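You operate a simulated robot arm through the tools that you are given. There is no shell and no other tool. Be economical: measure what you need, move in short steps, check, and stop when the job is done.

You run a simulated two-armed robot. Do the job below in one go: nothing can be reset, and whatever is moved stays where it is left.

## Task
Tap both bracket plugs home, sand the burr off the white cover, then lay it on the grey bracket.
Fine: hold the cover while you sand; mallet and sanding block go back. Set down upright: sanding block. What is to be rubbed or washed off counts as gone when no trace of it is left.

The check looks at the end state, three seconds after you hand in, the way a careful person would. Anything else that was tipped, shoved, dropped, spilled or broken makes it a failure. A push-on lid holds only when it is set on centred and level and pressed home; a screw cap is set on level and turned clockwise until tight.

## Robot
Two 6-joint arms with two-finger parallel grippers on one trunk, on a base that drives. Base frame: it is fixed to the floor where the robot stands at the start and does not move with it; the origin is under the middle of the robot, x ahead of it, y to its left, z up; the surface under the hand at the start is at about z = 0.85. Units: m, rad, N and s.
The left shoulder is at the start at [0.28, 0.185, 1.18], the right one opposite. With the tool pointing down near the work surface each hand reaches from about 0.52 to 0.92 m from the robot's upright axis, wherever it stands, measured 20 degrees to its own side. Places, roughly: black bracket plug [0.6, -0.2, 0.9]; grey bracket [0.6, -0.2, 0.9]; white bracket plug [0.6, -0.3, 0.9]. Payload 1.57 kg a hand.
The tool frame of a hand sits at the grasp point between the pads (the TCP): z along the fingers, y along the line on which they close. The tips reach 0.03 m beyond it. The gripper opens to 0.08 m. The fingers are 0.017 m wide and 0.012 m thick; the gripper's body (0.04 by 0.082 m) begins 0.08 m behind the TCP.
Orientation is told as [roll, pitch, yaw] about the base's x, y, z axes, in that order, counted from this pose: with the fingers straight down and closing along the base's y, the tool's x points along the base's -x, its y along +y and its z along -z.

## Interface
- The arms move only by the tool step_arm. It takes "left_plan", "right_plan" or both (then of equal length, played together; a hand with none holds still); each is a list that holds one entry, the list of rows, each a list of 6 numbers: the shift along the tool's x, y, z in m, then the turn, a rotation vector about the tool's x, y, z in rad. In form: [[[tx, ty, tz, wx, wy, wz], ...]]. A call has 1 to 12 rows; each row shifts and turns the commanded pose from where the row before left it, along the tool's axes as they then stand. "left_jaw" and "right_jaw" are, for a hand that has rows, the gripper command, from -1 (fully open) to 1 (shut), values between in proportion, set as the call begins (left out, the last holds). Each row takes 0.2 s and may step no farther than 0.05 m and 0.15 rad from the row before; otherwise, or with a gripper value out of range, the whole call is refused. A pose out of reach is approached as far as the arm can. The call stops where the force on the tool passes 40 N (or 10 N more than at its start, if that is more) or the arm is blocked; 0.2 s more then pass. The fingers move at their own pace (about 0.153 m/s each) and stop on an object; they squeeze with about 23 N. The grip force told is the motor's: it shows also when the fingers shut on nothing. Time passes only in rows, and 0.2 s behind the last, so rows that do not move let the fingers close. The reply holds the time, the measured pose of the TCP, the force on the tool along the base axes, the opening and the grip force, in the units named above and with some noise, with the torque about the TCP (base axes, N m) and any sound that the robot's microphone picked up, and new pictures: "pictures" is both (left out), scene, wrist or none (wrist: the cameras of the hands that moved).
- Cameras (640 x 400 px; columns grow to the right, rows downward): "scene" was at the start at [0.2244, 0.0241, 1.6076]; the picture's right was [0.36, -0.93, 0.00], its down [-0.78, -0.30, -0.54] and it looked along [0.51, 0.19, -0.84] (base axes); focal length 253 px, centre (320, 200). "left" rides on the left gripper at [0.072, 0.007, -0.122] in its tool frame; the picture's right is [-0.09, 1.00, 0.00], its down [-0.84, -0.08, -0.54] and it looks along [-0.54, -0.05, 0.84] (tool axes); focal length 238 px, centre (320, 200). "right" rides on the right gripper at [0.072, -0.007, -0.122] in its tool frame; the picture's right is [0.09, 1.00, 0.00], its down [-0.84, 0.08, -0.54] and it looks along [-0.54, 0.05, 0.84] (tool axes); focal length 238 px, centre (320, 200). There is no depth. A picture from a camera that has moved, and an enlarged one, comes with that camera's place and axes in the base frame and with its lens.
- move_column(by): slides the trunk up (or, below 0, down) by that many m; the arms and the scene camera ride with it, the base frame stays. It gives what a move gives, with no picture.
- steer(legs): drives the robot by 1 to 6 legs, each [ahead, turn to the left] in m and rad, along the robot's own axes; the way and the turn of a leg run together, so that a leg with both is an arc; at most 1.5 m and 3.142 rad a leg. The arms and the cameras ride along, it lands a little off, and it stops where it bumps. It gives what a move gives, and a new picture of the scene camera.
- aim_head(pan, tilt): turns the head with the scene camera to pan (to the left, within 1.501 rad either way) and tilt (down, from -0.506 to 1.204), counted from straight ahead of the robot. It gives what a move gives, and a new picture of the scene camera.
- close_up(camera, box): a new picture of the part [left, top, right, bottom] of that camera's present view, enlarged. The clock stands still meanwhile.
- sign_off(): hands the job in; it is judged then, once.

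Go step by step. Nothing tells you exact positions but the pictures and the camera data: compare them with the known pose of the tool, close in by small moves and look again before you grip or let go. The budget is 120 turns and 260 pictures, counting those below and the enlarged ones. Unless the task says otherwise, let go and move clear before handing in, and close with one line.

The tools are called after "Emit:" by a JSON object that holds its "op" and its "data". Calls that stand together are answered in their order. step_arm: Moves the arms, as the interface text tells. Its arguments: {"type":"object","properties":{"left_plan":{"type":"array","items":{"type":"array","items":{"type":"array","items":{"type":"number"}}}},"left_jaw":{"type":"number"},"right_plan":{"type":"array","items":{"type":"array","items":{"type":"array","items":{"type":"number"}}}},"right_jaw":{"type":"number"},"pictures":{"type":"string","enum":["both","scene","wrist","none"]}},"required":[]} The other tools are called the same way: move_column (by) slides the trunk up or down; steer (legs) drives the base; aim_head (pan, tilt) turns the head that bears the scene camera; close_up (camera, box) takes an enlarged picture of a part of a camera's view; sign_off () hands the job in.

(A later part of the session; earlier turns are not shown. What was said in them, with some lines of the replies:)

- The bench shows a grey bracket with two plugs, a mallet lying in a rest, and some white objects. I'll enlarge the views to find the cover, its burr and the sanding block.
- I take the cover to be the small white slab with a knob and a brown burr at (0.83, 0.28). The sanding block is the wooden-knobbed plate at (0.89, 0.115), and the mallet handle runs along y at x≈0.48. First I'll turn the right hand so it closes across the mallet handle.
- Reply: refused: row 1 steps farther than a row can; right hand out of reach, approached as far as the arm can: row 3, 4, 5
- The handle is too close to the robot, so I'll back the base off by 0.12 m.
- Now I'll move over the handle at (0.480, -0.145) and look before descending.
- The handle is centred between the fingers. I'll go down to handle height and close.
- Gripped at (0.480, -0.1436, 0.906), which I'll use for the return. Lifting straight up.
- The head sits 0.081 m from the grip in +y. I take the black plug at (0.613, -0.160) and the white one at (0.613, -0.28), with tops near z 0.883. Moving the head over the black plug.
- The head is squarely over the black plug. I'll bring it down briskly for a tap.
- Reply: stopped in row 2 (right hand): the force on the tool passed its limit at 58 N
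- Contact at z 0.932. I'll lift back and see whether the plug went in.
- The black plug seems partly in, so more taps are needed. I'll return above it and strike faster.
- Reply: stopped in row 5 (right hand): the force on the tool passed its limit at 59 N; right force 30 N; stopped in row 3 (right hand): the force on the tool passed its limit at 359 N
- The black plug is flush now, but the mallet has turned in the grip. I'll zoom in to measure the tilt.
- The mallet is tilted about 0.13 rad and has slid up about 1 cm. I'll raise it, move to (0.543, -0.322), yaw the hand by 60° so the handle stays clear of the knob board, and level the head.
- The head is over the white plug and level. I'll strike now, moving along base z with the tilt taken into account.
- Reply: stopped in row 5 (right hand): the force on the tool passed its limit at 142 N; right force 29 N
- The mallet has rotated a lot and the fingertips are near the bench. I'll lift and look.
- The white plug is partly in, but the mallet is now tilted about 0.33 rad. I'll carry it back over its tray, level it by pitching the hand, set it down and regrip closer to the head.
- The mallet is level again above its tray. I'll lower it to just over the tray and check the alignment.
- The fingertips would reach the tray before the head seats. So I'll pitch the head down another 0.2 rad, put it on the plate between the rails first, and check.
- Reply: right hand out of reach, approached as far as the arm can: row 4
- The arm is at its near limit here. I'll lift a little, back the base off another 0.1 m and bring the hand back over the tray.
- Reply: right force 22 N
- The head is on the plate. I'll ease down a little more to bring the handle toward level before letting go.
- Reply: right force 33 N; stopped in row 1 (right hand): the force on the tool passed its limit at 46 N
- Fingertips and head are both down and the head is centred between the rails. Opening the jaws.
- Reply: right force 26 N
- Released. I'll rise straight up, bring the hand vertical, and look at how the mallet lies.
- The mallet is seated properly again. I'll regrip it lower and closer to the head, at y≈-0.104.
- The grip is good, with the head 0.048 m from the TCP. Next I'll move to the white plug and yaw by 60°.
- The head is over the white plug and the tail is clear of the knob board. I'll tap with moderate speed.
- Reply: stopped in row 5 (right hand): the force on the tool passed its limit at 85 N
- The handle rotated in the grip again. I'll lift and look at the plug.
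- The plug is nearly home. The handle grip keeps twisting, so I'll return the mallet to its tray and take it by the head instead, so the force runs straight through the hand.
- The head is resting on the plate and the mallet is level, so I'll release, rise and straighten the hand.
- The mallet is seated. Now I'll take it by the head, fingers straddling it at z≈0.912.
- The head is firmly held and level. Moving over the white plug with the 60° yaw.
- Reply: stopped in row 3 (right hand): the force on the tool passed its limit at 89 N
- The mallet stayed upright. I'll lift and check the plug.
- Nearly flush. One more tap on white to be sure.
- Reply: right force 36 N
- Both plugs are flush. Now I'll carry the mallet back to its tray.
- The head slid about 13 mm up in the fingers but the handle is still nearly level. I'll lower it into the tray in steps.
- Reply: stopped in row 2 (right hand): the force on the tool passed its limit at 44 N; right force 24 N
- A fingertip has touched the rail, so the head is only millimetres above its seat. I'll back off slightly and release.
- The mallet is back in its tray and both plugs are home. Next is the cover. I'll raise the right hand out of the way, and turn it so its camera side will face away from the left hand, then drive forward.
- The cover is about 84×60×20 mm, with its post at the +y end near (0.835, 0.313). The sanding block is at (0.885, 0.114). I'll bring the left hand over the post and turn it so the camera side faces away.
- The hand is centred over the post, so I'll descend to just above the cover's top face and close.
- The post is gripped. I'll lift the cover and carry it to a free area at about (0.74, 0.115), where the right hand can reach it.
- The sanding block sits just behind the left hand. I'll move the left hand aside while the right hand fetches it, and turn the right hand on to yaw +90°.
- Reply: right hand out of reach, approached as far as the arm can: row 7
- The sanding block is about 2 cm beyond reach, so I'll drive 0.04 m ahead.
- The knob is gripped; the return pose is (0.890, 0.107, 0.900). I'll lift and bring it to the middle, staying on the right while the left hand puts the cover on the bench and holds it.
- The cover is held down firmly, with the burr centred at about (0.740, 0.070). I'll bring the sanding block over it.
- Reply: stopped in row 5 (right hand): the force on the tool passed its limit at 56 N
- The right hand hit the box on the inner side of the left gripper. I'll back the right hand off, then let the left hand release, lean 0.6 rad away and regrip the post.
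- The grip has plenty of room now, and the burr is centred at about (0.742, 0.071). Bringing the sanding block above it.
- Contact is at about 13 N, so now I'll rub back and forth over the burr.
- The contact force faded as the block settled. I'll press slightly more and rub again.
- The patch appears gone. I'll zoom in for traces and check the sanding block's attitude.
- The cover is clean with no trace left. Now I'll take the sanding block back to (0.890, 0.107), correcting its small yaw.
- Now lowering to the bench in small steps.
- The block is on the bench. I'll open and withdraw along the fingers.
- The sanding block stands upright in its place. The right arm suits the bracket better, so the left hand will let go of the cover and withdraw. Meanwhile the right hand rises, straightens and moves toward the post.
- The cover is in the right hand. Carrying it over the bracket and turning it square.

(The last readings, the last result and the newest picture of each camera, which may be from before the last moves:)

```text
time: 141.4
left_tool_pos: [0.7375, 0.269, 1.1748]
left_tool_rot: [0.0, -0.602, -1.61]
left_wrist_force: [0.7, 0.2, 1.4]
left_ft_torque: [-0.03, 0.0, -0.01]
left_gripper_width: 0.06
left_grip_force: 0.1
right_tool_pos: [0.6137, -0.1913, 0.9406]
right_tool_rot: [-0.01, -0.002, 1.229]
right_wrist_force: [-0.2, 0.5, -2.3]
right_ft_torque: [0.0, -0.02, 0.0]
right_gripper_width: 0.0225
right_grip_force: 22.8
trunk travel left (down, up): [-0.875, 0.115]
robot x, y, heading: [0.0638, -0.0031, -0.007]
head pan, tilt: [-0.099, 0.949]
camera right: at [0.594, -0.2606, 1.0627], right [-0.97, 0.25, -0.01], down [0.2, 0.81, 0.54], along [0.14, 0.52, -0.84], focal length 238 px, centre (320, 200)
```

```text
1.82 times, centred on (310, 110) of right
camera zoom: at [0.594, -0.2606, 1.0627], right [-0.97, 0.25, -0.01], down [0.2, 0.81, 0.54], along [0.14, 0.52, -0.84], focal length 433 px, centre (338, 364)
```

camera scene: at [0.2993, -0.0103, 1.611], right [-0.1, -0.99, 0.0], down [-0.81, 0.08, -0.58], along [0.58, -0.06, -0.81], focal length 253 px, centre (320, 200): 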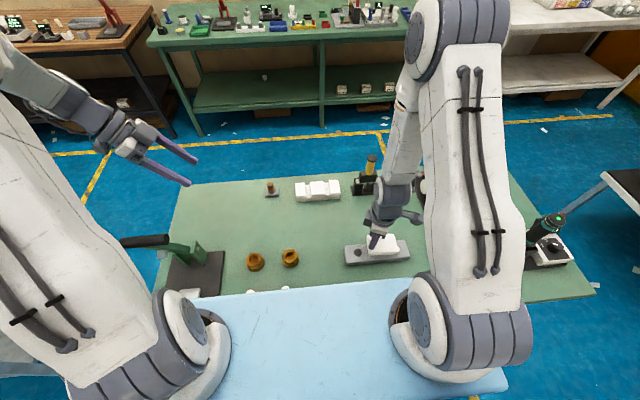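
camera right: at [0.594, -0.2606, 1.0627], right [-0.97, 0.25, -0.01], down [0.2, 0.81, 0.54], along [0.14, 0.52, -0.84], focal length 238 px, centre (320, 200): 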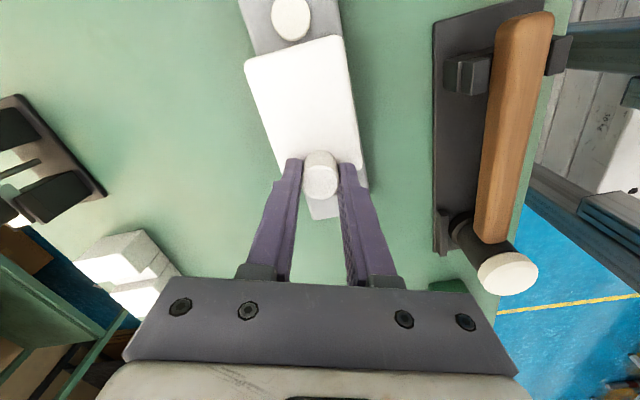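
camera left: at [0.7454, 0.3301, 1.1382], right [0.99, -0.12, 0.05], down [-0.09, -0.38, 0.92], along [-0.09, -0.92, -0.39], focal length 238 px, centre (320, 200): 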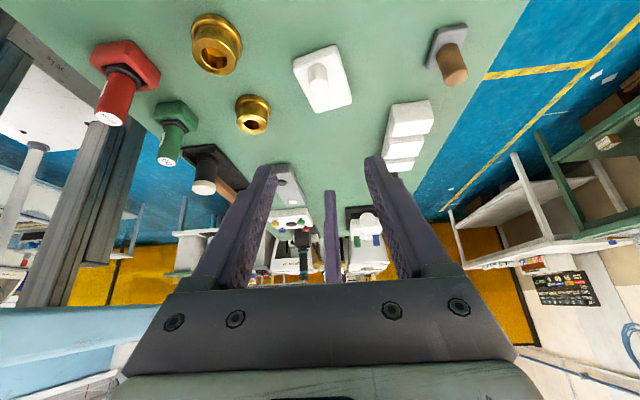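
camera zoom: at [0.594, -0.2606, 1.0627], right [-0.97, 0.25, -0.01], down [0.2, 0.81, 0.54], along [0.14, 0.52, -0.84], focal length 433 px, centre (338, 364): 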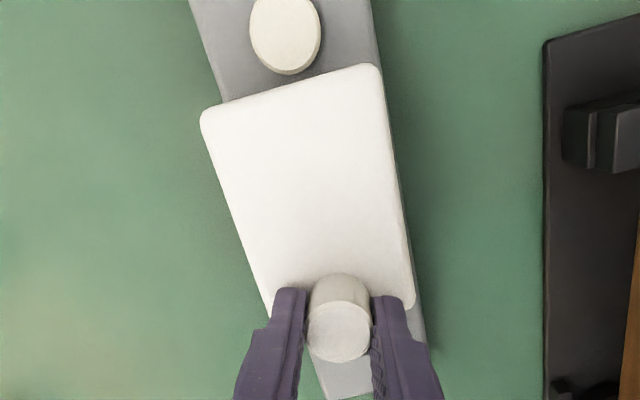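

The cover is square to the bracket and fits between the plugs with about 8 mm on each side. I'll shift it 3 mm toward the robot and lower it.

Emit:
{"op": "step_arm", "data": {"right_plan": [[[-0.0004, 0.0033, 0.006, 0, 0, 0], [0, 0, 0.004, 0, 0, 0], [0, 0, 0, 0, 0, 0]]], "pictures": "none"}}

Emit:
{"op": "step_arm", "data": {"right_plan": [[[0, 0, 0.003, 0, 0, 0], [0, 0, 0, 0, 0, 0]]], "pictures": "none"}}

Emit:
{"op": "close_up", "data": {"camera": "scene", "box": [336, 215, 416, 265]}}

```text
time: 142.2
left_tool_pos: [0.7362, 0.2697, 1.1765]
left_tool_rot: [-0.001, -0.599, -1.61]
left_wrist_force: [0.7, -0.7, 0.7]
left_ft_torque: [0.01, -0.01, 0.01]
left_gripper_width: 0.0598
left_grip_force: 0.1
right_tool_pos: [0.6103, -0.1896, 0.9324]
right_tool_rot: [-0.009, -0.003, 1.23]
right_wrist_force: [0.0, -1.0, 8.0]
right_ft_torque: [-0.32, 0.27, 0.08]
right_gripper_width: 0.0225
right_grip_force: 23.1
trunk travel left (down, up): [-0.875, 0.115]
robot x, y, heading: [0.0664, -0.0018, -0.004]
head pan, tilt: [-0.099, 0.949]
```

```text
time: 142.8
left_tool_pos: [0.7367, 0.2689, 1.1761]
left_tool_rot: [-0.002, -0.6, -1.61]
left_wrist_force: [0.8, 0.0, -0.7]
left_ft_torque: [0.0, -0.02, -0.01]
left_gripper_width: 0.0601
left_grip_force: 0.0
right_tool_pos: [0.6106, -0.1901, 0.9279]
right_tool_rot: [-0.012, -0.004, 1.229]
right_wrist_force: [1.7, -1.0, 18.6]
right_ft_torque: [0.04, 0.27, 0.1]
right_gripper_width: 0.023
right_grip_force: 23.3
trunk travel left (down, up): [-0.875, 0.115]
robot x, y, heading: [0.0699, 0.0002, -0.004]
head pan, tilt: [-0.099, 0.949]
```

```text
8.00 times, centred on (376, 240) of scene
camera zoom: at [0.2984, -0.01, 1.6113], right [-0.1, -0.99, 0.0], down [-0.81, 0.08, -0.58], along [0.58, -0.06, -0.81], focal length 2023 px, centre (-128, -120)
```

zoom: 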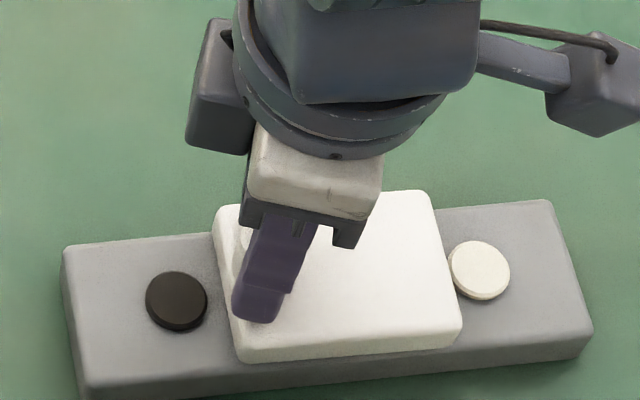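

The cover rests on the bracket between the plugs. I'll release and rise.

Emit:
{"op": "step_arm", "data": {"right_plan": [[[0, 0, -0.002, 0, 0, 0], [0, 0, 0, 0, 0, 0], [0, 0, 0, 0, 0, 0]]], "right_jaw": -0.4, "pictures": "none"}}

Emit:
{"op": "step_arm", "data": {"right_plan": [[[0, 0, -0.03, 0, 0, 0], [0, 0, -0.04, 0, 0, 0], [0, 0, -0.04, 0, 0, 0], [0, 0, -0.04, 0, 0, 0], [0.04, 0, -0.03, 0, 0, 0], [0.04, 0, 0, 0, 0, 0], [0.04, 0, 0, 0, 0, 0], [0, 0, 0, 0, 0, 0]]], "pictures": "both"}}

Emit:
{"op": "close_up", "data": {"camera": "scene", "box": [336, 215, 416, 265]}}

```text
time: 143.6
left_tool_pos: [0.7381, 0.2688, 1.1755]
left_tool_rot: [-0.002, -0.599, -1.611]
left_wrist_force: [-1.7, -0.6, -0.8]
left_ft_torque: [-0.01, -0.03, -0.01]
left_gripper_width: 0.0601
left_grip_force: 0.1
right_tool_pos: [0.6102, -0.1896, 0.9298]
right_tool_rot: [-0.01, -0.001, 1.229]
right_wrist_force: [0.5, -0.1, 0.5]
right_ft_torque: [0.0, 0.0, 0.03]
right_gripper_width: 0.0558
right_grip_force: 0.1
trunk travel left (down, up): [-0.875, 0.115]
robot x, y, heading: [0.0703, -0.0005, -0.008]
head pan, tilt: [-0.099, 0.949]
```

```text
time: 145.4
left_tool_pos: [0.7379, 0.2674, 1.1765]
left_tool_rot: [-0.001, -0.601, -1.609]
left_wrist_force: [0.6, -0.4, 0.2]
left_ft_torque: [0.02, 0.03, 0.03]
left_gripper_width: 0.0601
left_grip_force: 0.0
right_tool_pos: [0.5679, -0.3042, 1.1102]
right_tool_rot: [-0.011, -0.001, 1.229]
right_wrist_force: [-0.3, 0.4, 1.1]
right_ft_torque: [0.01, -0.02, -0.02]
right_gripper_width: 0.0562
right_grip_force: 0.0
trunk travel left (down, up): [-0.875, 0.115]
robot x, y, heading: [0.0684, -0.0018, -0.006]
head pan, tilt: [-0.099, 0.949]
camera scene: at [0.2988, -0.0104, 1.6111], right [-0.1, -0.99, 0.0], down [-0.81, 0.08, -0.58], along [0.58, -0.06, -0.81], focal length 253 px, centre (320, 200)
camera right: at [0.5483, -0.3728, 1.2328], right [-0.97, 0.25, -0.01], down [0.2, 0.81, 0.54], along [0.14, 0.52, -0.84], focal length 238 px, centre (320, 200)
```

scene: 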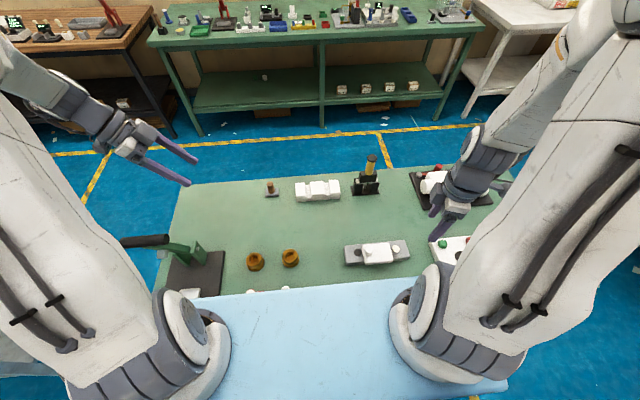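
right: 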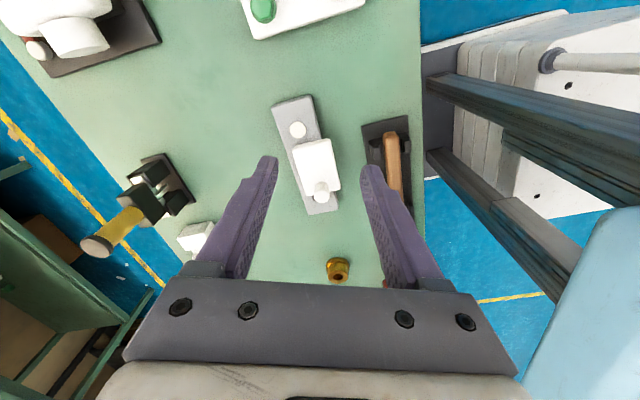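

```text
8.00 times, centred on (376, 240) of scene
camera zoom: at [0.2988, -0.0104, 1.6111], right [-0.1, -0.99, 0.0], down [-0.81, 0.08, -0.58], along [0.58, -0.06, -0.81], focal length 2023 px, centre (-128, -120)
```

zoom: 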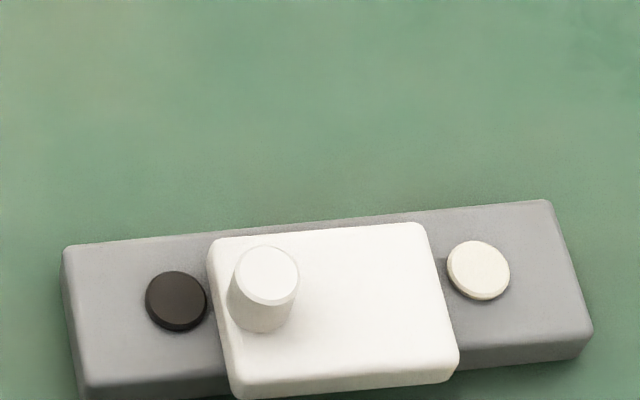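

Emit:
{"op": "close_up", "data": {"camera": "scene", "box": [330, 225, 426, 285]}}

Emit:
{"op": "close_up", "data": {"camera": "right", "box": [250, 80, 378, 220]}}

```text
6.67 times, centred on (378, 255) of scene
camera zoom: at [0.2988, -0.0104, 1.6111], right [-0.1, -0.99, 0.0], down [-0.81, 0.08, -0.58], along [0.58, -0.06, -0.81], focal length 1686 px, centre (-67, -167)
```

zoom: 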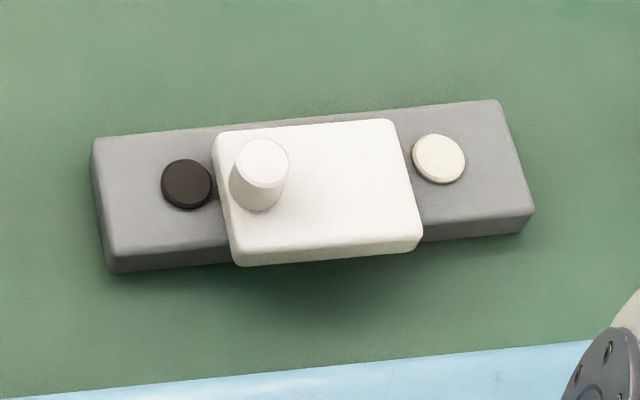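

```text
2.86 times, centred on (314, 150) of right
camera zoom: at [0.5483, -0.3728, 1.2328], right [-0.97, 0.25, -0.01], down [0.2, 0.81, 0.54], along [0.14, 0.52, -0.84], focal length 681 px, centre (337, 343)
```

zoom: 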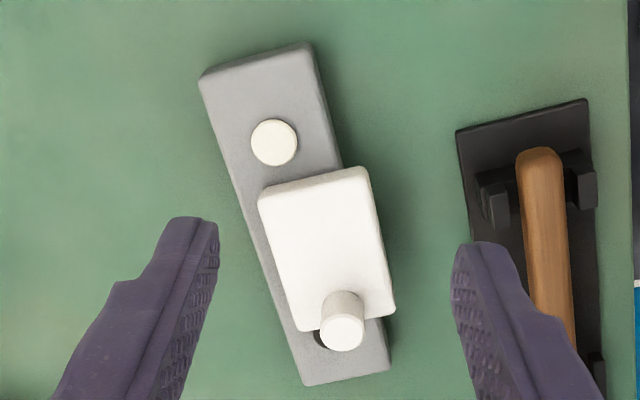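

The cover slid about 13 mm toward the robot when I let go and overhangs the near edge. I'll regrip the post and recentre it.

Emit:
{"op": "step_arm", "data": {"right_plan": [[[-0.04, 0.004, 0, 0, 0, 0], [-0.04, 0.004, 0, 0, 0, 0], [-0.04, 0.004, 0, 0, 0, 0], [0, 0, 0.045, 0, 0, 0], [0, 0, 0.045, 0, 0, 0], [0, 0, 0.04, 0, 0, 0], [0, 0, 0, 0, 0, 0]]], "right_jaw": -1, "pictures": "none"}}

Emit:
{"op": "close_up", "data": {"camera": "right", "box": [220, 60, 412, 220]}}

```text
time: 147.0
left_tool_pos: [0.738, 0.2688, 1.1758]
left_tool_rot: [-0.003, -0.599, -1.61]
left_wrist_force: [0.8, -1.2, 0.6]
left_ft_torque: [0.0, 0.02, -0.01]
left_gripper_width: 0.0599
left_grip_force: 0.1
right_tool_pos: [0.5989, -0.184, 0.9811]
right_tool_rot: [-0.01, -0.002, 1.229]
right_wrist_force: [0.1, 0.4, 0.1]
right_ft_torque: [0.01, 0.04, 0.02]
right_gripper_width: 0.0803
right_grip_force: 0.2
trunk travel left (down, up): [-0.875, 0.115]
robot x, y, heading: [0.0672, 0.0, -0.008]
head pan, tilt: [-0.099, 0.949]
```

```text
2.50 times, centred on (316, 140) of right
camera zoom: at [0.5802, -0.2542, 1.102], right [-0.97, 0.25, -0.01], down [0.2, 0.81, 0.54], along [0.14, 0.52, -0.84], focal length 596 px, centre (330, 350)
```

zoom: 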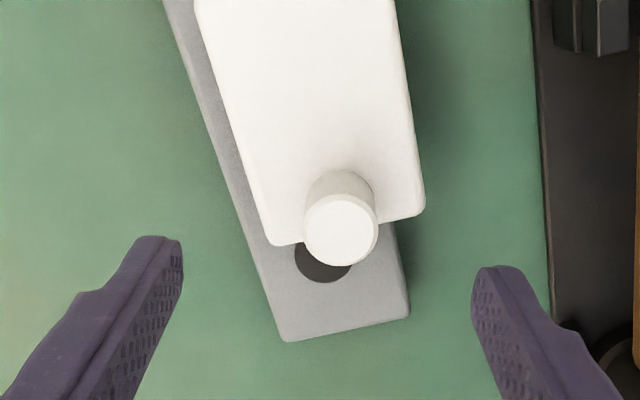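

Emit:
{"op": "step_arm", "data": {"right_plan": [[[0.0021, 0.0022, 0.025, 0, 0, 0], [0, 0, 0.0255, 0, 0, 0], [0, 0, 0, 0, 0, 0]]], "pictures": "none"}}

Emit:
{"op": "step_arm", "data": {"right_plan": [[[0, 0, 0, 0, 0, 0], [0, 0, 0, 0, 0, 0], [0, 0, 0, 0, 0, 0]]], "right_jaw": 1, "pictures": "none"}}

Emit:
{"op": "step_arm", "data": {"right_plan": [[[0, 0, -0.012, 0, 0, 0], [0, 0, 0, 0, 0, -0.05], [0, 0, 0, 0, 0, 0]]], "pictures": "none"}}

Emit:
{"op": "close_up", "data": {"camera": "scene", "box": [336, 220, 416, 270]}}

Emit:
{"op": "close_up", "data": {"camera": "right", "box": [220, 0, 412, 220]}}

```text
time: 147.8
left_tool_pos: [0.737, 0.269, 1.1767]
left_tool_rot: [-0.003, -0.6, -1.61]
left_wrist_force: [-0.2, 0.5, 0.1]
left_ft_torque: [0.01, -0.01, -0.02]
left_gripper_width: 0.0599
left_grip_force: 0.0
right_tool_pos: [0.5969, -0.186, 0.9295]
right_tool_rot: [-0.01, -0.001, 1.229]
right_wrist_force: [0.5, 0.3, -0.2]
right_ft_torque: [0.01, 0.03, 0.0]
right_gripper_width: 0.0801
right_grip_force: 0.1
trunk travel left (down, up): [-0.875, 0.115]
robot x, y, heading: [0.0666, -0.0007, -0.011]
head pan, tilt: [-0.099, 0.949]
```

```text
time: 148.6
left_tool_pos: [0.7372, 0.269, 1.176]
left_tool_rot: [-0.001, -0.601, -1.608]
left_wrist_force: [0.7, 0.2, 0.3]
left_ft_torque: [-0.02, 0.0, -0.02]
left_gripper_width: 0.0601
left_grip_force: 0.1
right_tool_pos: [0.5955, -0.186, 0.9306]
right_tool_rot: [-0.01, -0.002, 1.227]
right_wrist_force: [0.2, -0.1, 0.6]
right_ft_torque: [0.05, 0.04, -0.05]
right_gripper_width: 0.0225
right_grip_force: 22.7
trunk travel left (down, up): [-0.875, 0.115]
robot x, y, heading: [0.0665, -0.0008, -0.006]
head pan, tilt: [-0.099, 0.949]
```

```text
time: 149.4
left_tool_pos: [0.7375, 0.2693, 1.1767]
left_tool_rot: [0.0, -0.601, -1.609]
left_wrist_force: [0.1, 0.4, 0.2]
left_ft_torque: [0.0, 0.0, -0.02]
left_gripper_width: 0.06
left_grip_force: 0.0
right_tool_pos: [0.5953, -0.186, 0.9428]
right_tool_rot: [-0.011, -0.001, 1.278]
right_wrist_force: [0.1, 0.6, -1.0]
right_ft_torque: [0.02, -0.01, 0.03]
right_gripper_width: 0.0228
right_grip_force: 23.2
trunk travel left (down, up): [-0.875, 0.115]
robot x, y, heading: [0.0658, -0.0032, -0.006]
head pan, tilt: [-0.099, 0.949]
```

```text
8.00 times, centred on (376, 245) of scene
camera zoom: at [0.299, -0.0102, 1.611], right [-0.1, -0.99, 0.0], down [-0.81, 0.08, -0.58], along [0.58, -0.06, -0.81], focal length 2023 px, centre (-128, -160)
```

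zoom: 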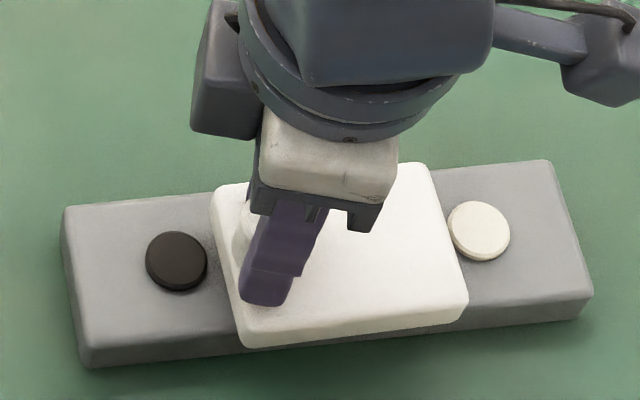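

```text
1.82 times, centred on (316, 110) of right
camera zoom: at [0.5806, -0.2566, 1.0635], right [-0.98, 0.2, -0.01], down [0.16, 0.82, 0.54], along [0.12, 0.53, -0.84], focal length 433 px, centre (327, 364)
```

zoom: 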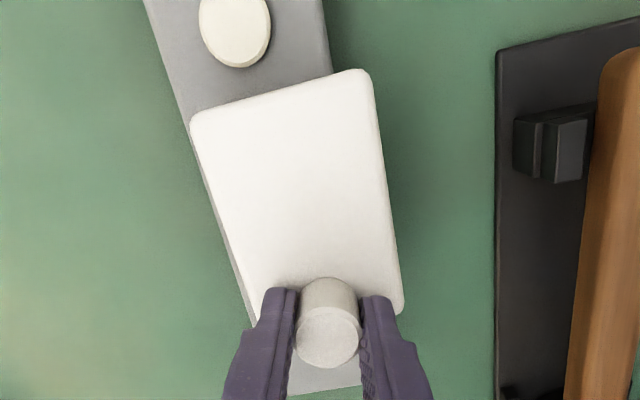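

Emit:
{"op": "step_arm", "data": {"right_plan": [[[0, 0, 0, 0, 0, 0.042], [-0.001, -0.009, 0, 0, 0, 0], [-0.001, -0.0088, 0, 0, 0, 0], [0, 0, 0, 0, 0, 0]]], "pictures": "none"}}

Emit:
{"op": "close_up", "data": {"camera": "scene", "box": [336, 220, 416, 270]}}

```text
time: 150.4
left_tool_pos: [0.7374, 0.2687, 1.1749]
left_tool_rot: [-0.003, -0.6, -1.609]
left_wrist_force: [-0.1, -0.3, -0.4]
left_ft_torque: [-0.01, 0.01, -0.01]
left_gripper_width: 0.06
left_grip_force: 0.1
right_tool_pos: [0.6157, -0.191, 0.9415]
right_tool_rot: [-0.011, 0.0, 1.235]
right_wrist_force: [0.1, 0.0, -0.9]
right_ft_torque: [0.06, -0.01, 0.06]
right_gripper_width: 0.0227
right_grip_force: 22.8
trunk travel left (down, up): [-0.875, 0.115]
robot x, y, heading: [0.0664, -0.0032, -0.004]
head pan, tilt: [-0.099, 0.949]
```

```text
8.00 times, centred on (376, 245) of scene
camera zoom: at [0.299, -0.0102, 1.611], right [-0.1, -0.99, 0.0], down [-0.81, 0.08, -0.58], along [0.58, -0.06, -0.81], focal length 2023 px, centre (-128, -160)
```

zoom: 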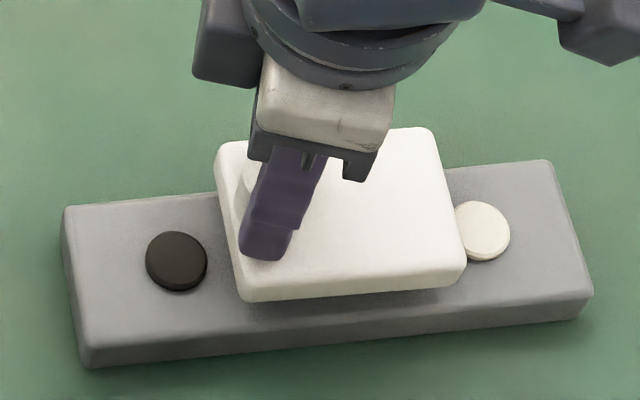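

Emit:
{"op": "step_arm", "data": {"right_plan": [[[0.001, 0.003, 0.006, 0, 0, 0], [0, 0, 0.003, 0, 0, 0], [0, 0, 0, 0, 0, 0]]], "pictures": "none"}}

Emit:
{"op": "step_arm", "data": {"right_plan": [[[0, 0, 0.0015, 0, 0, 0], [0, 0, 0, 0, 0, 0]]], "pictures": "none"}}

Emit:
{"op": "close_up", "data": {"camera": "scene", "box": [336, 220, 416, 270]}}

```text
time: 151.2
left_tool_pos: [0.7381, 0.268, 1.1764]
left_tool_rot: [-0.003, -0.599, -1.608]
left_wrist_force: [0.2, -0.9, 0.2]
left_ft_torque: [-0.04, 0.01, 0.01]
left_gripper_width: 0.0598
left_grip_force: 0.0
right_tool_pos: [0.6105, -0.1908, 0.9331]
right_tool_rot: [-0.012, -0.001, 1.234]
right_wrist_force: [0.3, -0.1, -1.1]
right_ft_torque: [0.01, -0.01, 0.0]
right_gripper_width: 0.0226
right_grip_force: 22.7
trunk travel left (down, up): [-0.875, 0.115]
robot x, y, heading: [0.0657, -0.0019, -0.004]
head pan, tilt: [-0.099, 0.949]
```

```text
time: 151.8
left_tool_pos: [0.7375, 0.2684, 1.1757]
left_tool_rot: [0.0, -0.6, -1.61]
left_wrist_force: [-0.9, -0.3, -0.8]
left_ft_torque: [0.01, 0.02, -0.01]
left_gripper_width: 0.0601
left_grip_force: 0.0
right_tool_pos: [0.6111, -0.192, 0.9323]
right_tool_rot: [-0.011, -0.003, 1.235]
right_wrist_force: [0.6, -0.6, -1.9]
right_ft_torque: [0.03, -0.02, 0.0]
right_gripper_width: 0.0226
right_grip_force: 23.5
trunk travel left (down, up): [-0.875, 0.115]
robot x, y, heading: [0.0635, -0.0004, -0.005]
head pan, tilt: [-0.099, 0.949]
```

```text
8.00 times, centred on (376, 245) of scene
camera zoom: at [0.299, -0.0102, 1.611], right [-0.1, -0.99, 0.0], down [-0.81, 0.08, -0.58], along [0.58, -0.06, -0.81], focal length 2023 px, centre (-128, -160)
```

zoom: 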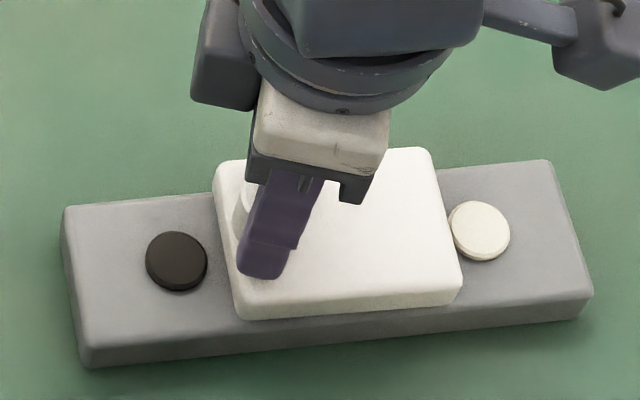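

Emit:
{"op": "step_arm", "data": {"right_plan": [[[0, 0, 0.0015, 0, 0, 0], [0, 0, 0, 0, 0, 0]]], "pictures": "none"}}

Emit:
{"op": "step_arm", "data": {"right_plan": [[[0, 0, 0.001, 0, 0, 0], [0, 0, 0, 0, 0, 0]]], "pictures": "none"}}

```text
time: 152.4
left_tool_pos: [0.739, 0.2696, 1.1774]
left_tool_rot: [-0.002, -0.599, -1.608]
left_wrist_force: [1.0, 0.3, -0.3]
left_ft_torque: [0.03, -0.04, -0.01]
left_gripper_width: 0.0597
left_grip_force: 0.0
right_tool_pos: [0.6104, -0.1904, 0.9294]
right_tool_rot: [-0.01, -0.001, 1.237]
right_wrist_force: [0.5, -1.8, 6.2]
right_ft_torque: [-0.01, 0.25, 0.06]
right_gripper_width: 0.0226
right_grip_force: 23.5
trunk travel left (down, up): [-0.875, 0.115]
robot x, y, heading: [0.0708, -0.002, -0.006]
head pan, tilt: [-0.099, 0.949]
```

```text
time: 153.0
left_tool_pos: [0.7379, 0.2685, 1.1765]
left_tool_rot: [-0.004, -0.6, -1.609]
left_wrist_force: [0.1, -0.2, 0.0]
left_ft_torque: [-0.01, 0.01, 0.03]
left_gripper_width: 0.0599
left_grip_force: 0.1
right_tool_pos: [0.6108, -0.1905, 0.9299]
right_tool_rot: [-0.013, -0.004, 1.235]
right_wrist_force: [1.8, -2.4, 19.0]
right_ft_torque: [0.05, 0.31, 0.09]
right_gripper_width: 0.0227
right_grip_force: 23.2
trunk travel left (down, up): [-0.875, 0.115]
robot x, y, heading: [0.0653, -0.0007, -0.009]
head pan, tilt: [-0.099, 0.949]
```

In contact; I'll relieve the pressure, then open only slightly and look.

Emit:
{"op": "step_arm", "data": {"right_plan": [[[0, 0, -0.001, 0, 0, 0], [0, 0, 0, 0, 0, 0]]], "pictures": "none"}}

Emit:
{"op": "step_arm", "data": {"right_plan": [[[0, 0, 0, 0, 0, 0], [0, 0, 0, 0, 0, 0]]], "right_jaw": 0.2, "pictures": "none"}}

Emit:
{"op": "close_up", "data": {"camera": "scene", "box": [336, 220, 416, 270]}}

```text
time: 153.6
left_tool_pos: [0.7377, 0.2696, 1.1765]
left_tool_rot: [-0.002, -0.601, -1.609]
left_wrist_force: [0.1, 0.1, -0.1]
left_ft_torque: [-0.04, -0.02, 0.01]
left_gripper_width: 0.0599
left_grip_force: 0.0
right_tool_pos: [0.6108, -0.19, 0.9291]
right_tool_rot: [-0.009, -0.001, 1.236]
right_wrist_force: [0.6, 0.2, 0.5]
right_ft_torque: [0.03, 0.01, 0.01]
right_gripper_width: 0.0225
right_grip_force: 22.6
trunk travel left (down, up): [-0.875, 0.115]
robot x, y, heading: [0.063, -0.0014, -0.007]
head pan, tilt: [-0.099, 0.949]
```

```text
time: 154.2
left_tool_pos: [0.7364, 0.2677, 1.176]
left_tool_rot: [-0.003, -0.6, -1.61]
left_wrist_force: [-0.3, -0.2, -0.7]
left_ft_torque: [-0.01, -0.02, 0.01]
left_gripper_width: 0.0598
left_grip_force: 0.0
right_tool_pos: [0.6101, -0.191, 0.9299]
right_tool_rot: [-0.011, -0.001, 1.235]
right_wrist_force: [-1.4, -0.6, -0.8]
right_ft_torque: [-0.01, 0.0, 0.04]
right_gripper_width: 0.0318
right_grip_force: 0.1
trunk travel left (down, up): [-0.875, 0.115]
robot x, y, heading: [0.0656, -0.0023, -0.005]
head pan, tilt: [-0.099, 0.949]
```

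```text
8.00 times, centred on (376, 245) of scene
camera zoom: at [0.2989, -0.0102, 1.611], right [-0.1, -0.99, 0.0], down [-0.81, 0.08, -0.58], along [0.58, -0.06, -0.81], focal length 2023 px, centre (-128, -160)
```

zoom: 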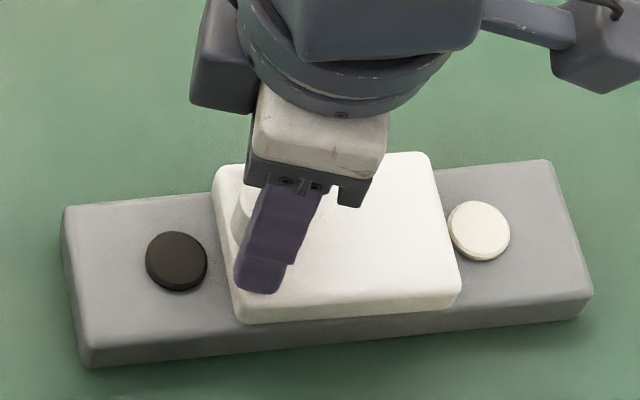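

Still well placed. Now rising straight up with this small opening.

Emit:
{"op": "step_arm", "data": {"right_plan": [[[0, 0, -0.01, 0, 0, 0], [0, 0, -0.015, 0, 0, 0], [0, 0, -0.015, 0, 0, 0], [0, 0, 0, 0, 0, 0]]], "pictures": "none"}}

Emit:
{"op": "close_up", "data": {"camera": "scene", "box": [336, 220, 416, 270]}}

```text
time: 155.2
left_tool_pos: [0.7372, 0.2679, 1.1751]
left_tool_rot: [-0.002, -0.6, -1.61]
left_wrist_force: [0.4, 0.0, -0.2]
left_ft_torque: [0.0, 0.03, 0.0]
left_gripper_width: 0.0601
left_grip_force: 0.0
right_tool_pos: [0.6088, -0.1919, 0.9703]
right_tool_rot: [-0.012, -0.001, 1.235]
right_wrist_force: [-0.7, 0.7, -0.7]
right_ft_torque: [0.02, -0.01, 0.0]
right_gripper_width: 0.0321
right_grip_force: 0.0
trunk travel left (down, up): [-0.875, 0.115]
robot x, y, heading: [0.0652, -0.0058, -0.002]
head pan, tilt: [-0.099, 0.949]
```

```text
8.00 times, centred on (376, 245) of scene
camera zoom: at [0.2988, -0.0102, 1.6111], right [-0.1, -0.99, 0.0], down [-0.81, 0.08, -0.58], along [0.58, -0.06, -0.81], focal length 2023 px, centre (-128, -160)
```

zoom: 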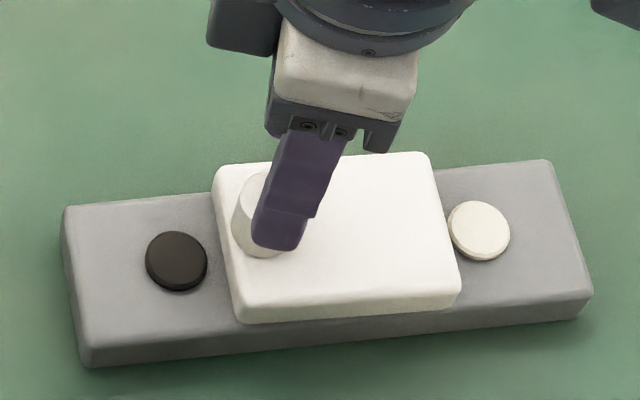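

The cover stayed centred. I'll withdraw well clear and make a final check.

Emit:
{"op": "step_arm", "data": {"right_plan": [[[0, 0, -0.04, 0, 0, 0], [0, 0, -0.04, 0, 0, 0], [0, 0, -0.04, 0, 0, 0], [0, 0, -0.04, 0, 0, 0], [0.04, -0.02, 0, 0, 0, 0], [0.04, -0.02, 0, 0, 0, 0], [0.04, -0.02, 0, 0, 0, 0], [0, 0, 0, 0, 0, 0]]], "pictures": "both"}}

Emit:
{"op": "close_up", "data": {"camera": "scene", "box": [336, 220, 416, 270]}}

Emit:
{"op": "close_up", "data": {"camera": "scene", "box": [240, 165, 400, 265]}}

```text
time: 157.0
left_tool_pos: [0.7377, 0.2683, 1.176]
left_tool_rot: [0.0, -0.601, -1.61]
left_wrist_force: [-0.5, -0.6, -0.4]
left_ft_torque: [0.0, 0.04, -0.02]
left_gripper_width: 0.0599
left_grip_force: 0.0
right_tool_pos: [0.6262, -0.3236, 1.1295]
right_tool_rot: [-0.012, -0.003, 1.238]
right_wrist_force: [0.7, -0.7, 0.4]
right_ft_torque: [-0.01, 0.03, -0.04]
right_gripper_width: 0.0321
right_grip_force: 0.1
trunk travel left (down, up): [-0.875, 0.115]
robot x, y, heading: [0.0652, -0.0028, -0.006]
head pan, tilt: [-0.099, 0.949]
camera scene: at [0.2989, -0.0105, 1.6111], right [-0.1, -0.99, 0.0], down [-0.81, 0.08, -0.58], along [0.58, -0.06, -0.81], focal length 253 px, centre (320, 200)
camera right: at [0.607, -0.3937, 1.2522], right [-0.97, 0.24, -0.01], down [0.2, 0.82, 0.54], along [0.14, 0.53, -0.84], focal length 238 px, centre (320, 200)
```

scene: 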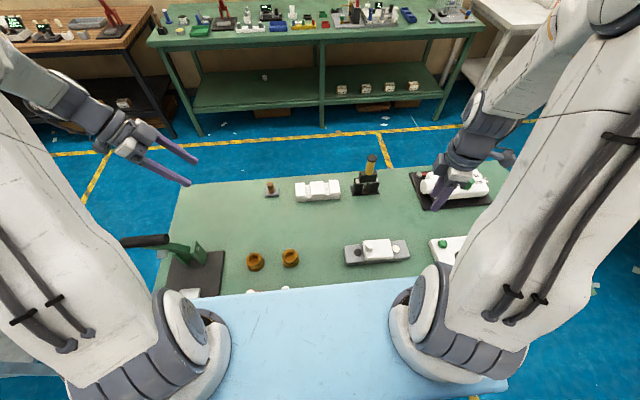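
right: 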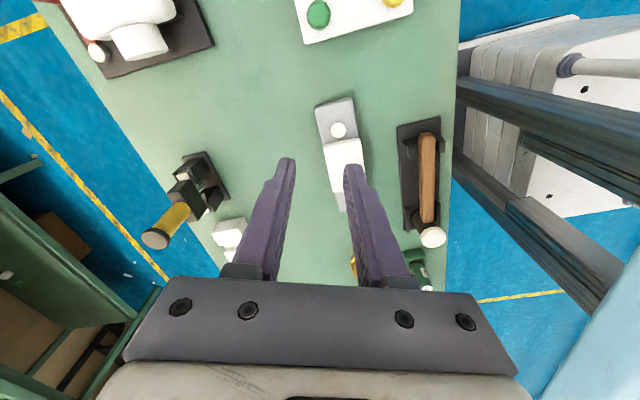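

```text
8.00 times, centred on (376, 245) of scene
camera zoom: at [0.2989, -0.0105, 1.6111], right [-0.1, -0.99, 0.0], down [-0.81, 0.08, -0.58], along [0.58, -0.06, -0.81], focal length 2023 px, centre (-128, -160)
```

zoom: 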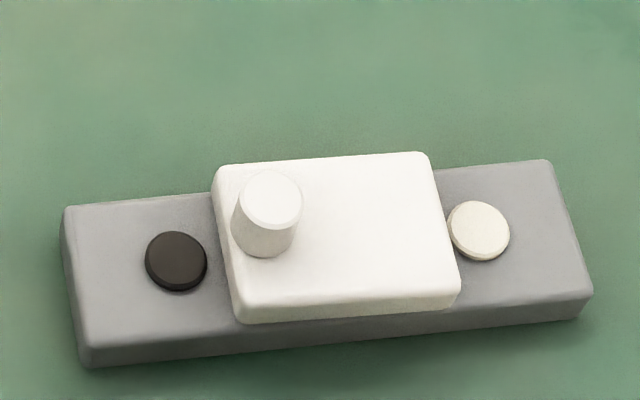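

```text
4.00 times, centred on (320, 215) of scene
camera zoom: at [0.2989, -0.0105, 1.6111], right [-0.1, -0.99, 0.0], down [-0.81, 0.08, -0.58], along [0.58, -0.06, -0.81], focal length 1012 px, centre (320, 140)
```

zoom: 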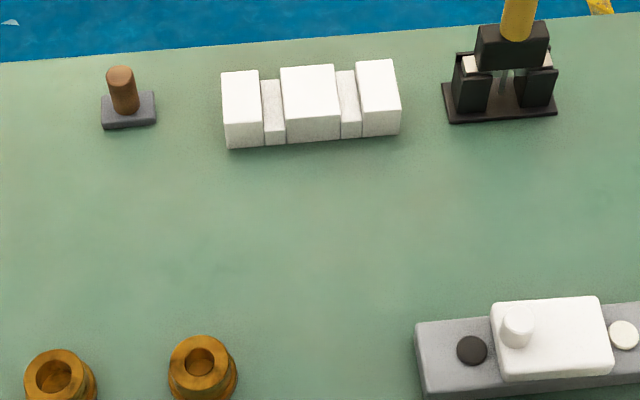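

Both plugs look flush, the cover is clean and lies centred on the bracket, and the mallet and sanding block are back in place with both hands clear. Handing in.

Emit:
{"op": "sign_off", "data": {}}

```text
The job is handed in.
```

The job is handed in: both plugs are tapped home, the burr is sanded off with no trace left, and the cover lies on the grey bracket. The mallet is back in its tray and the sanding block stands upright in its place.
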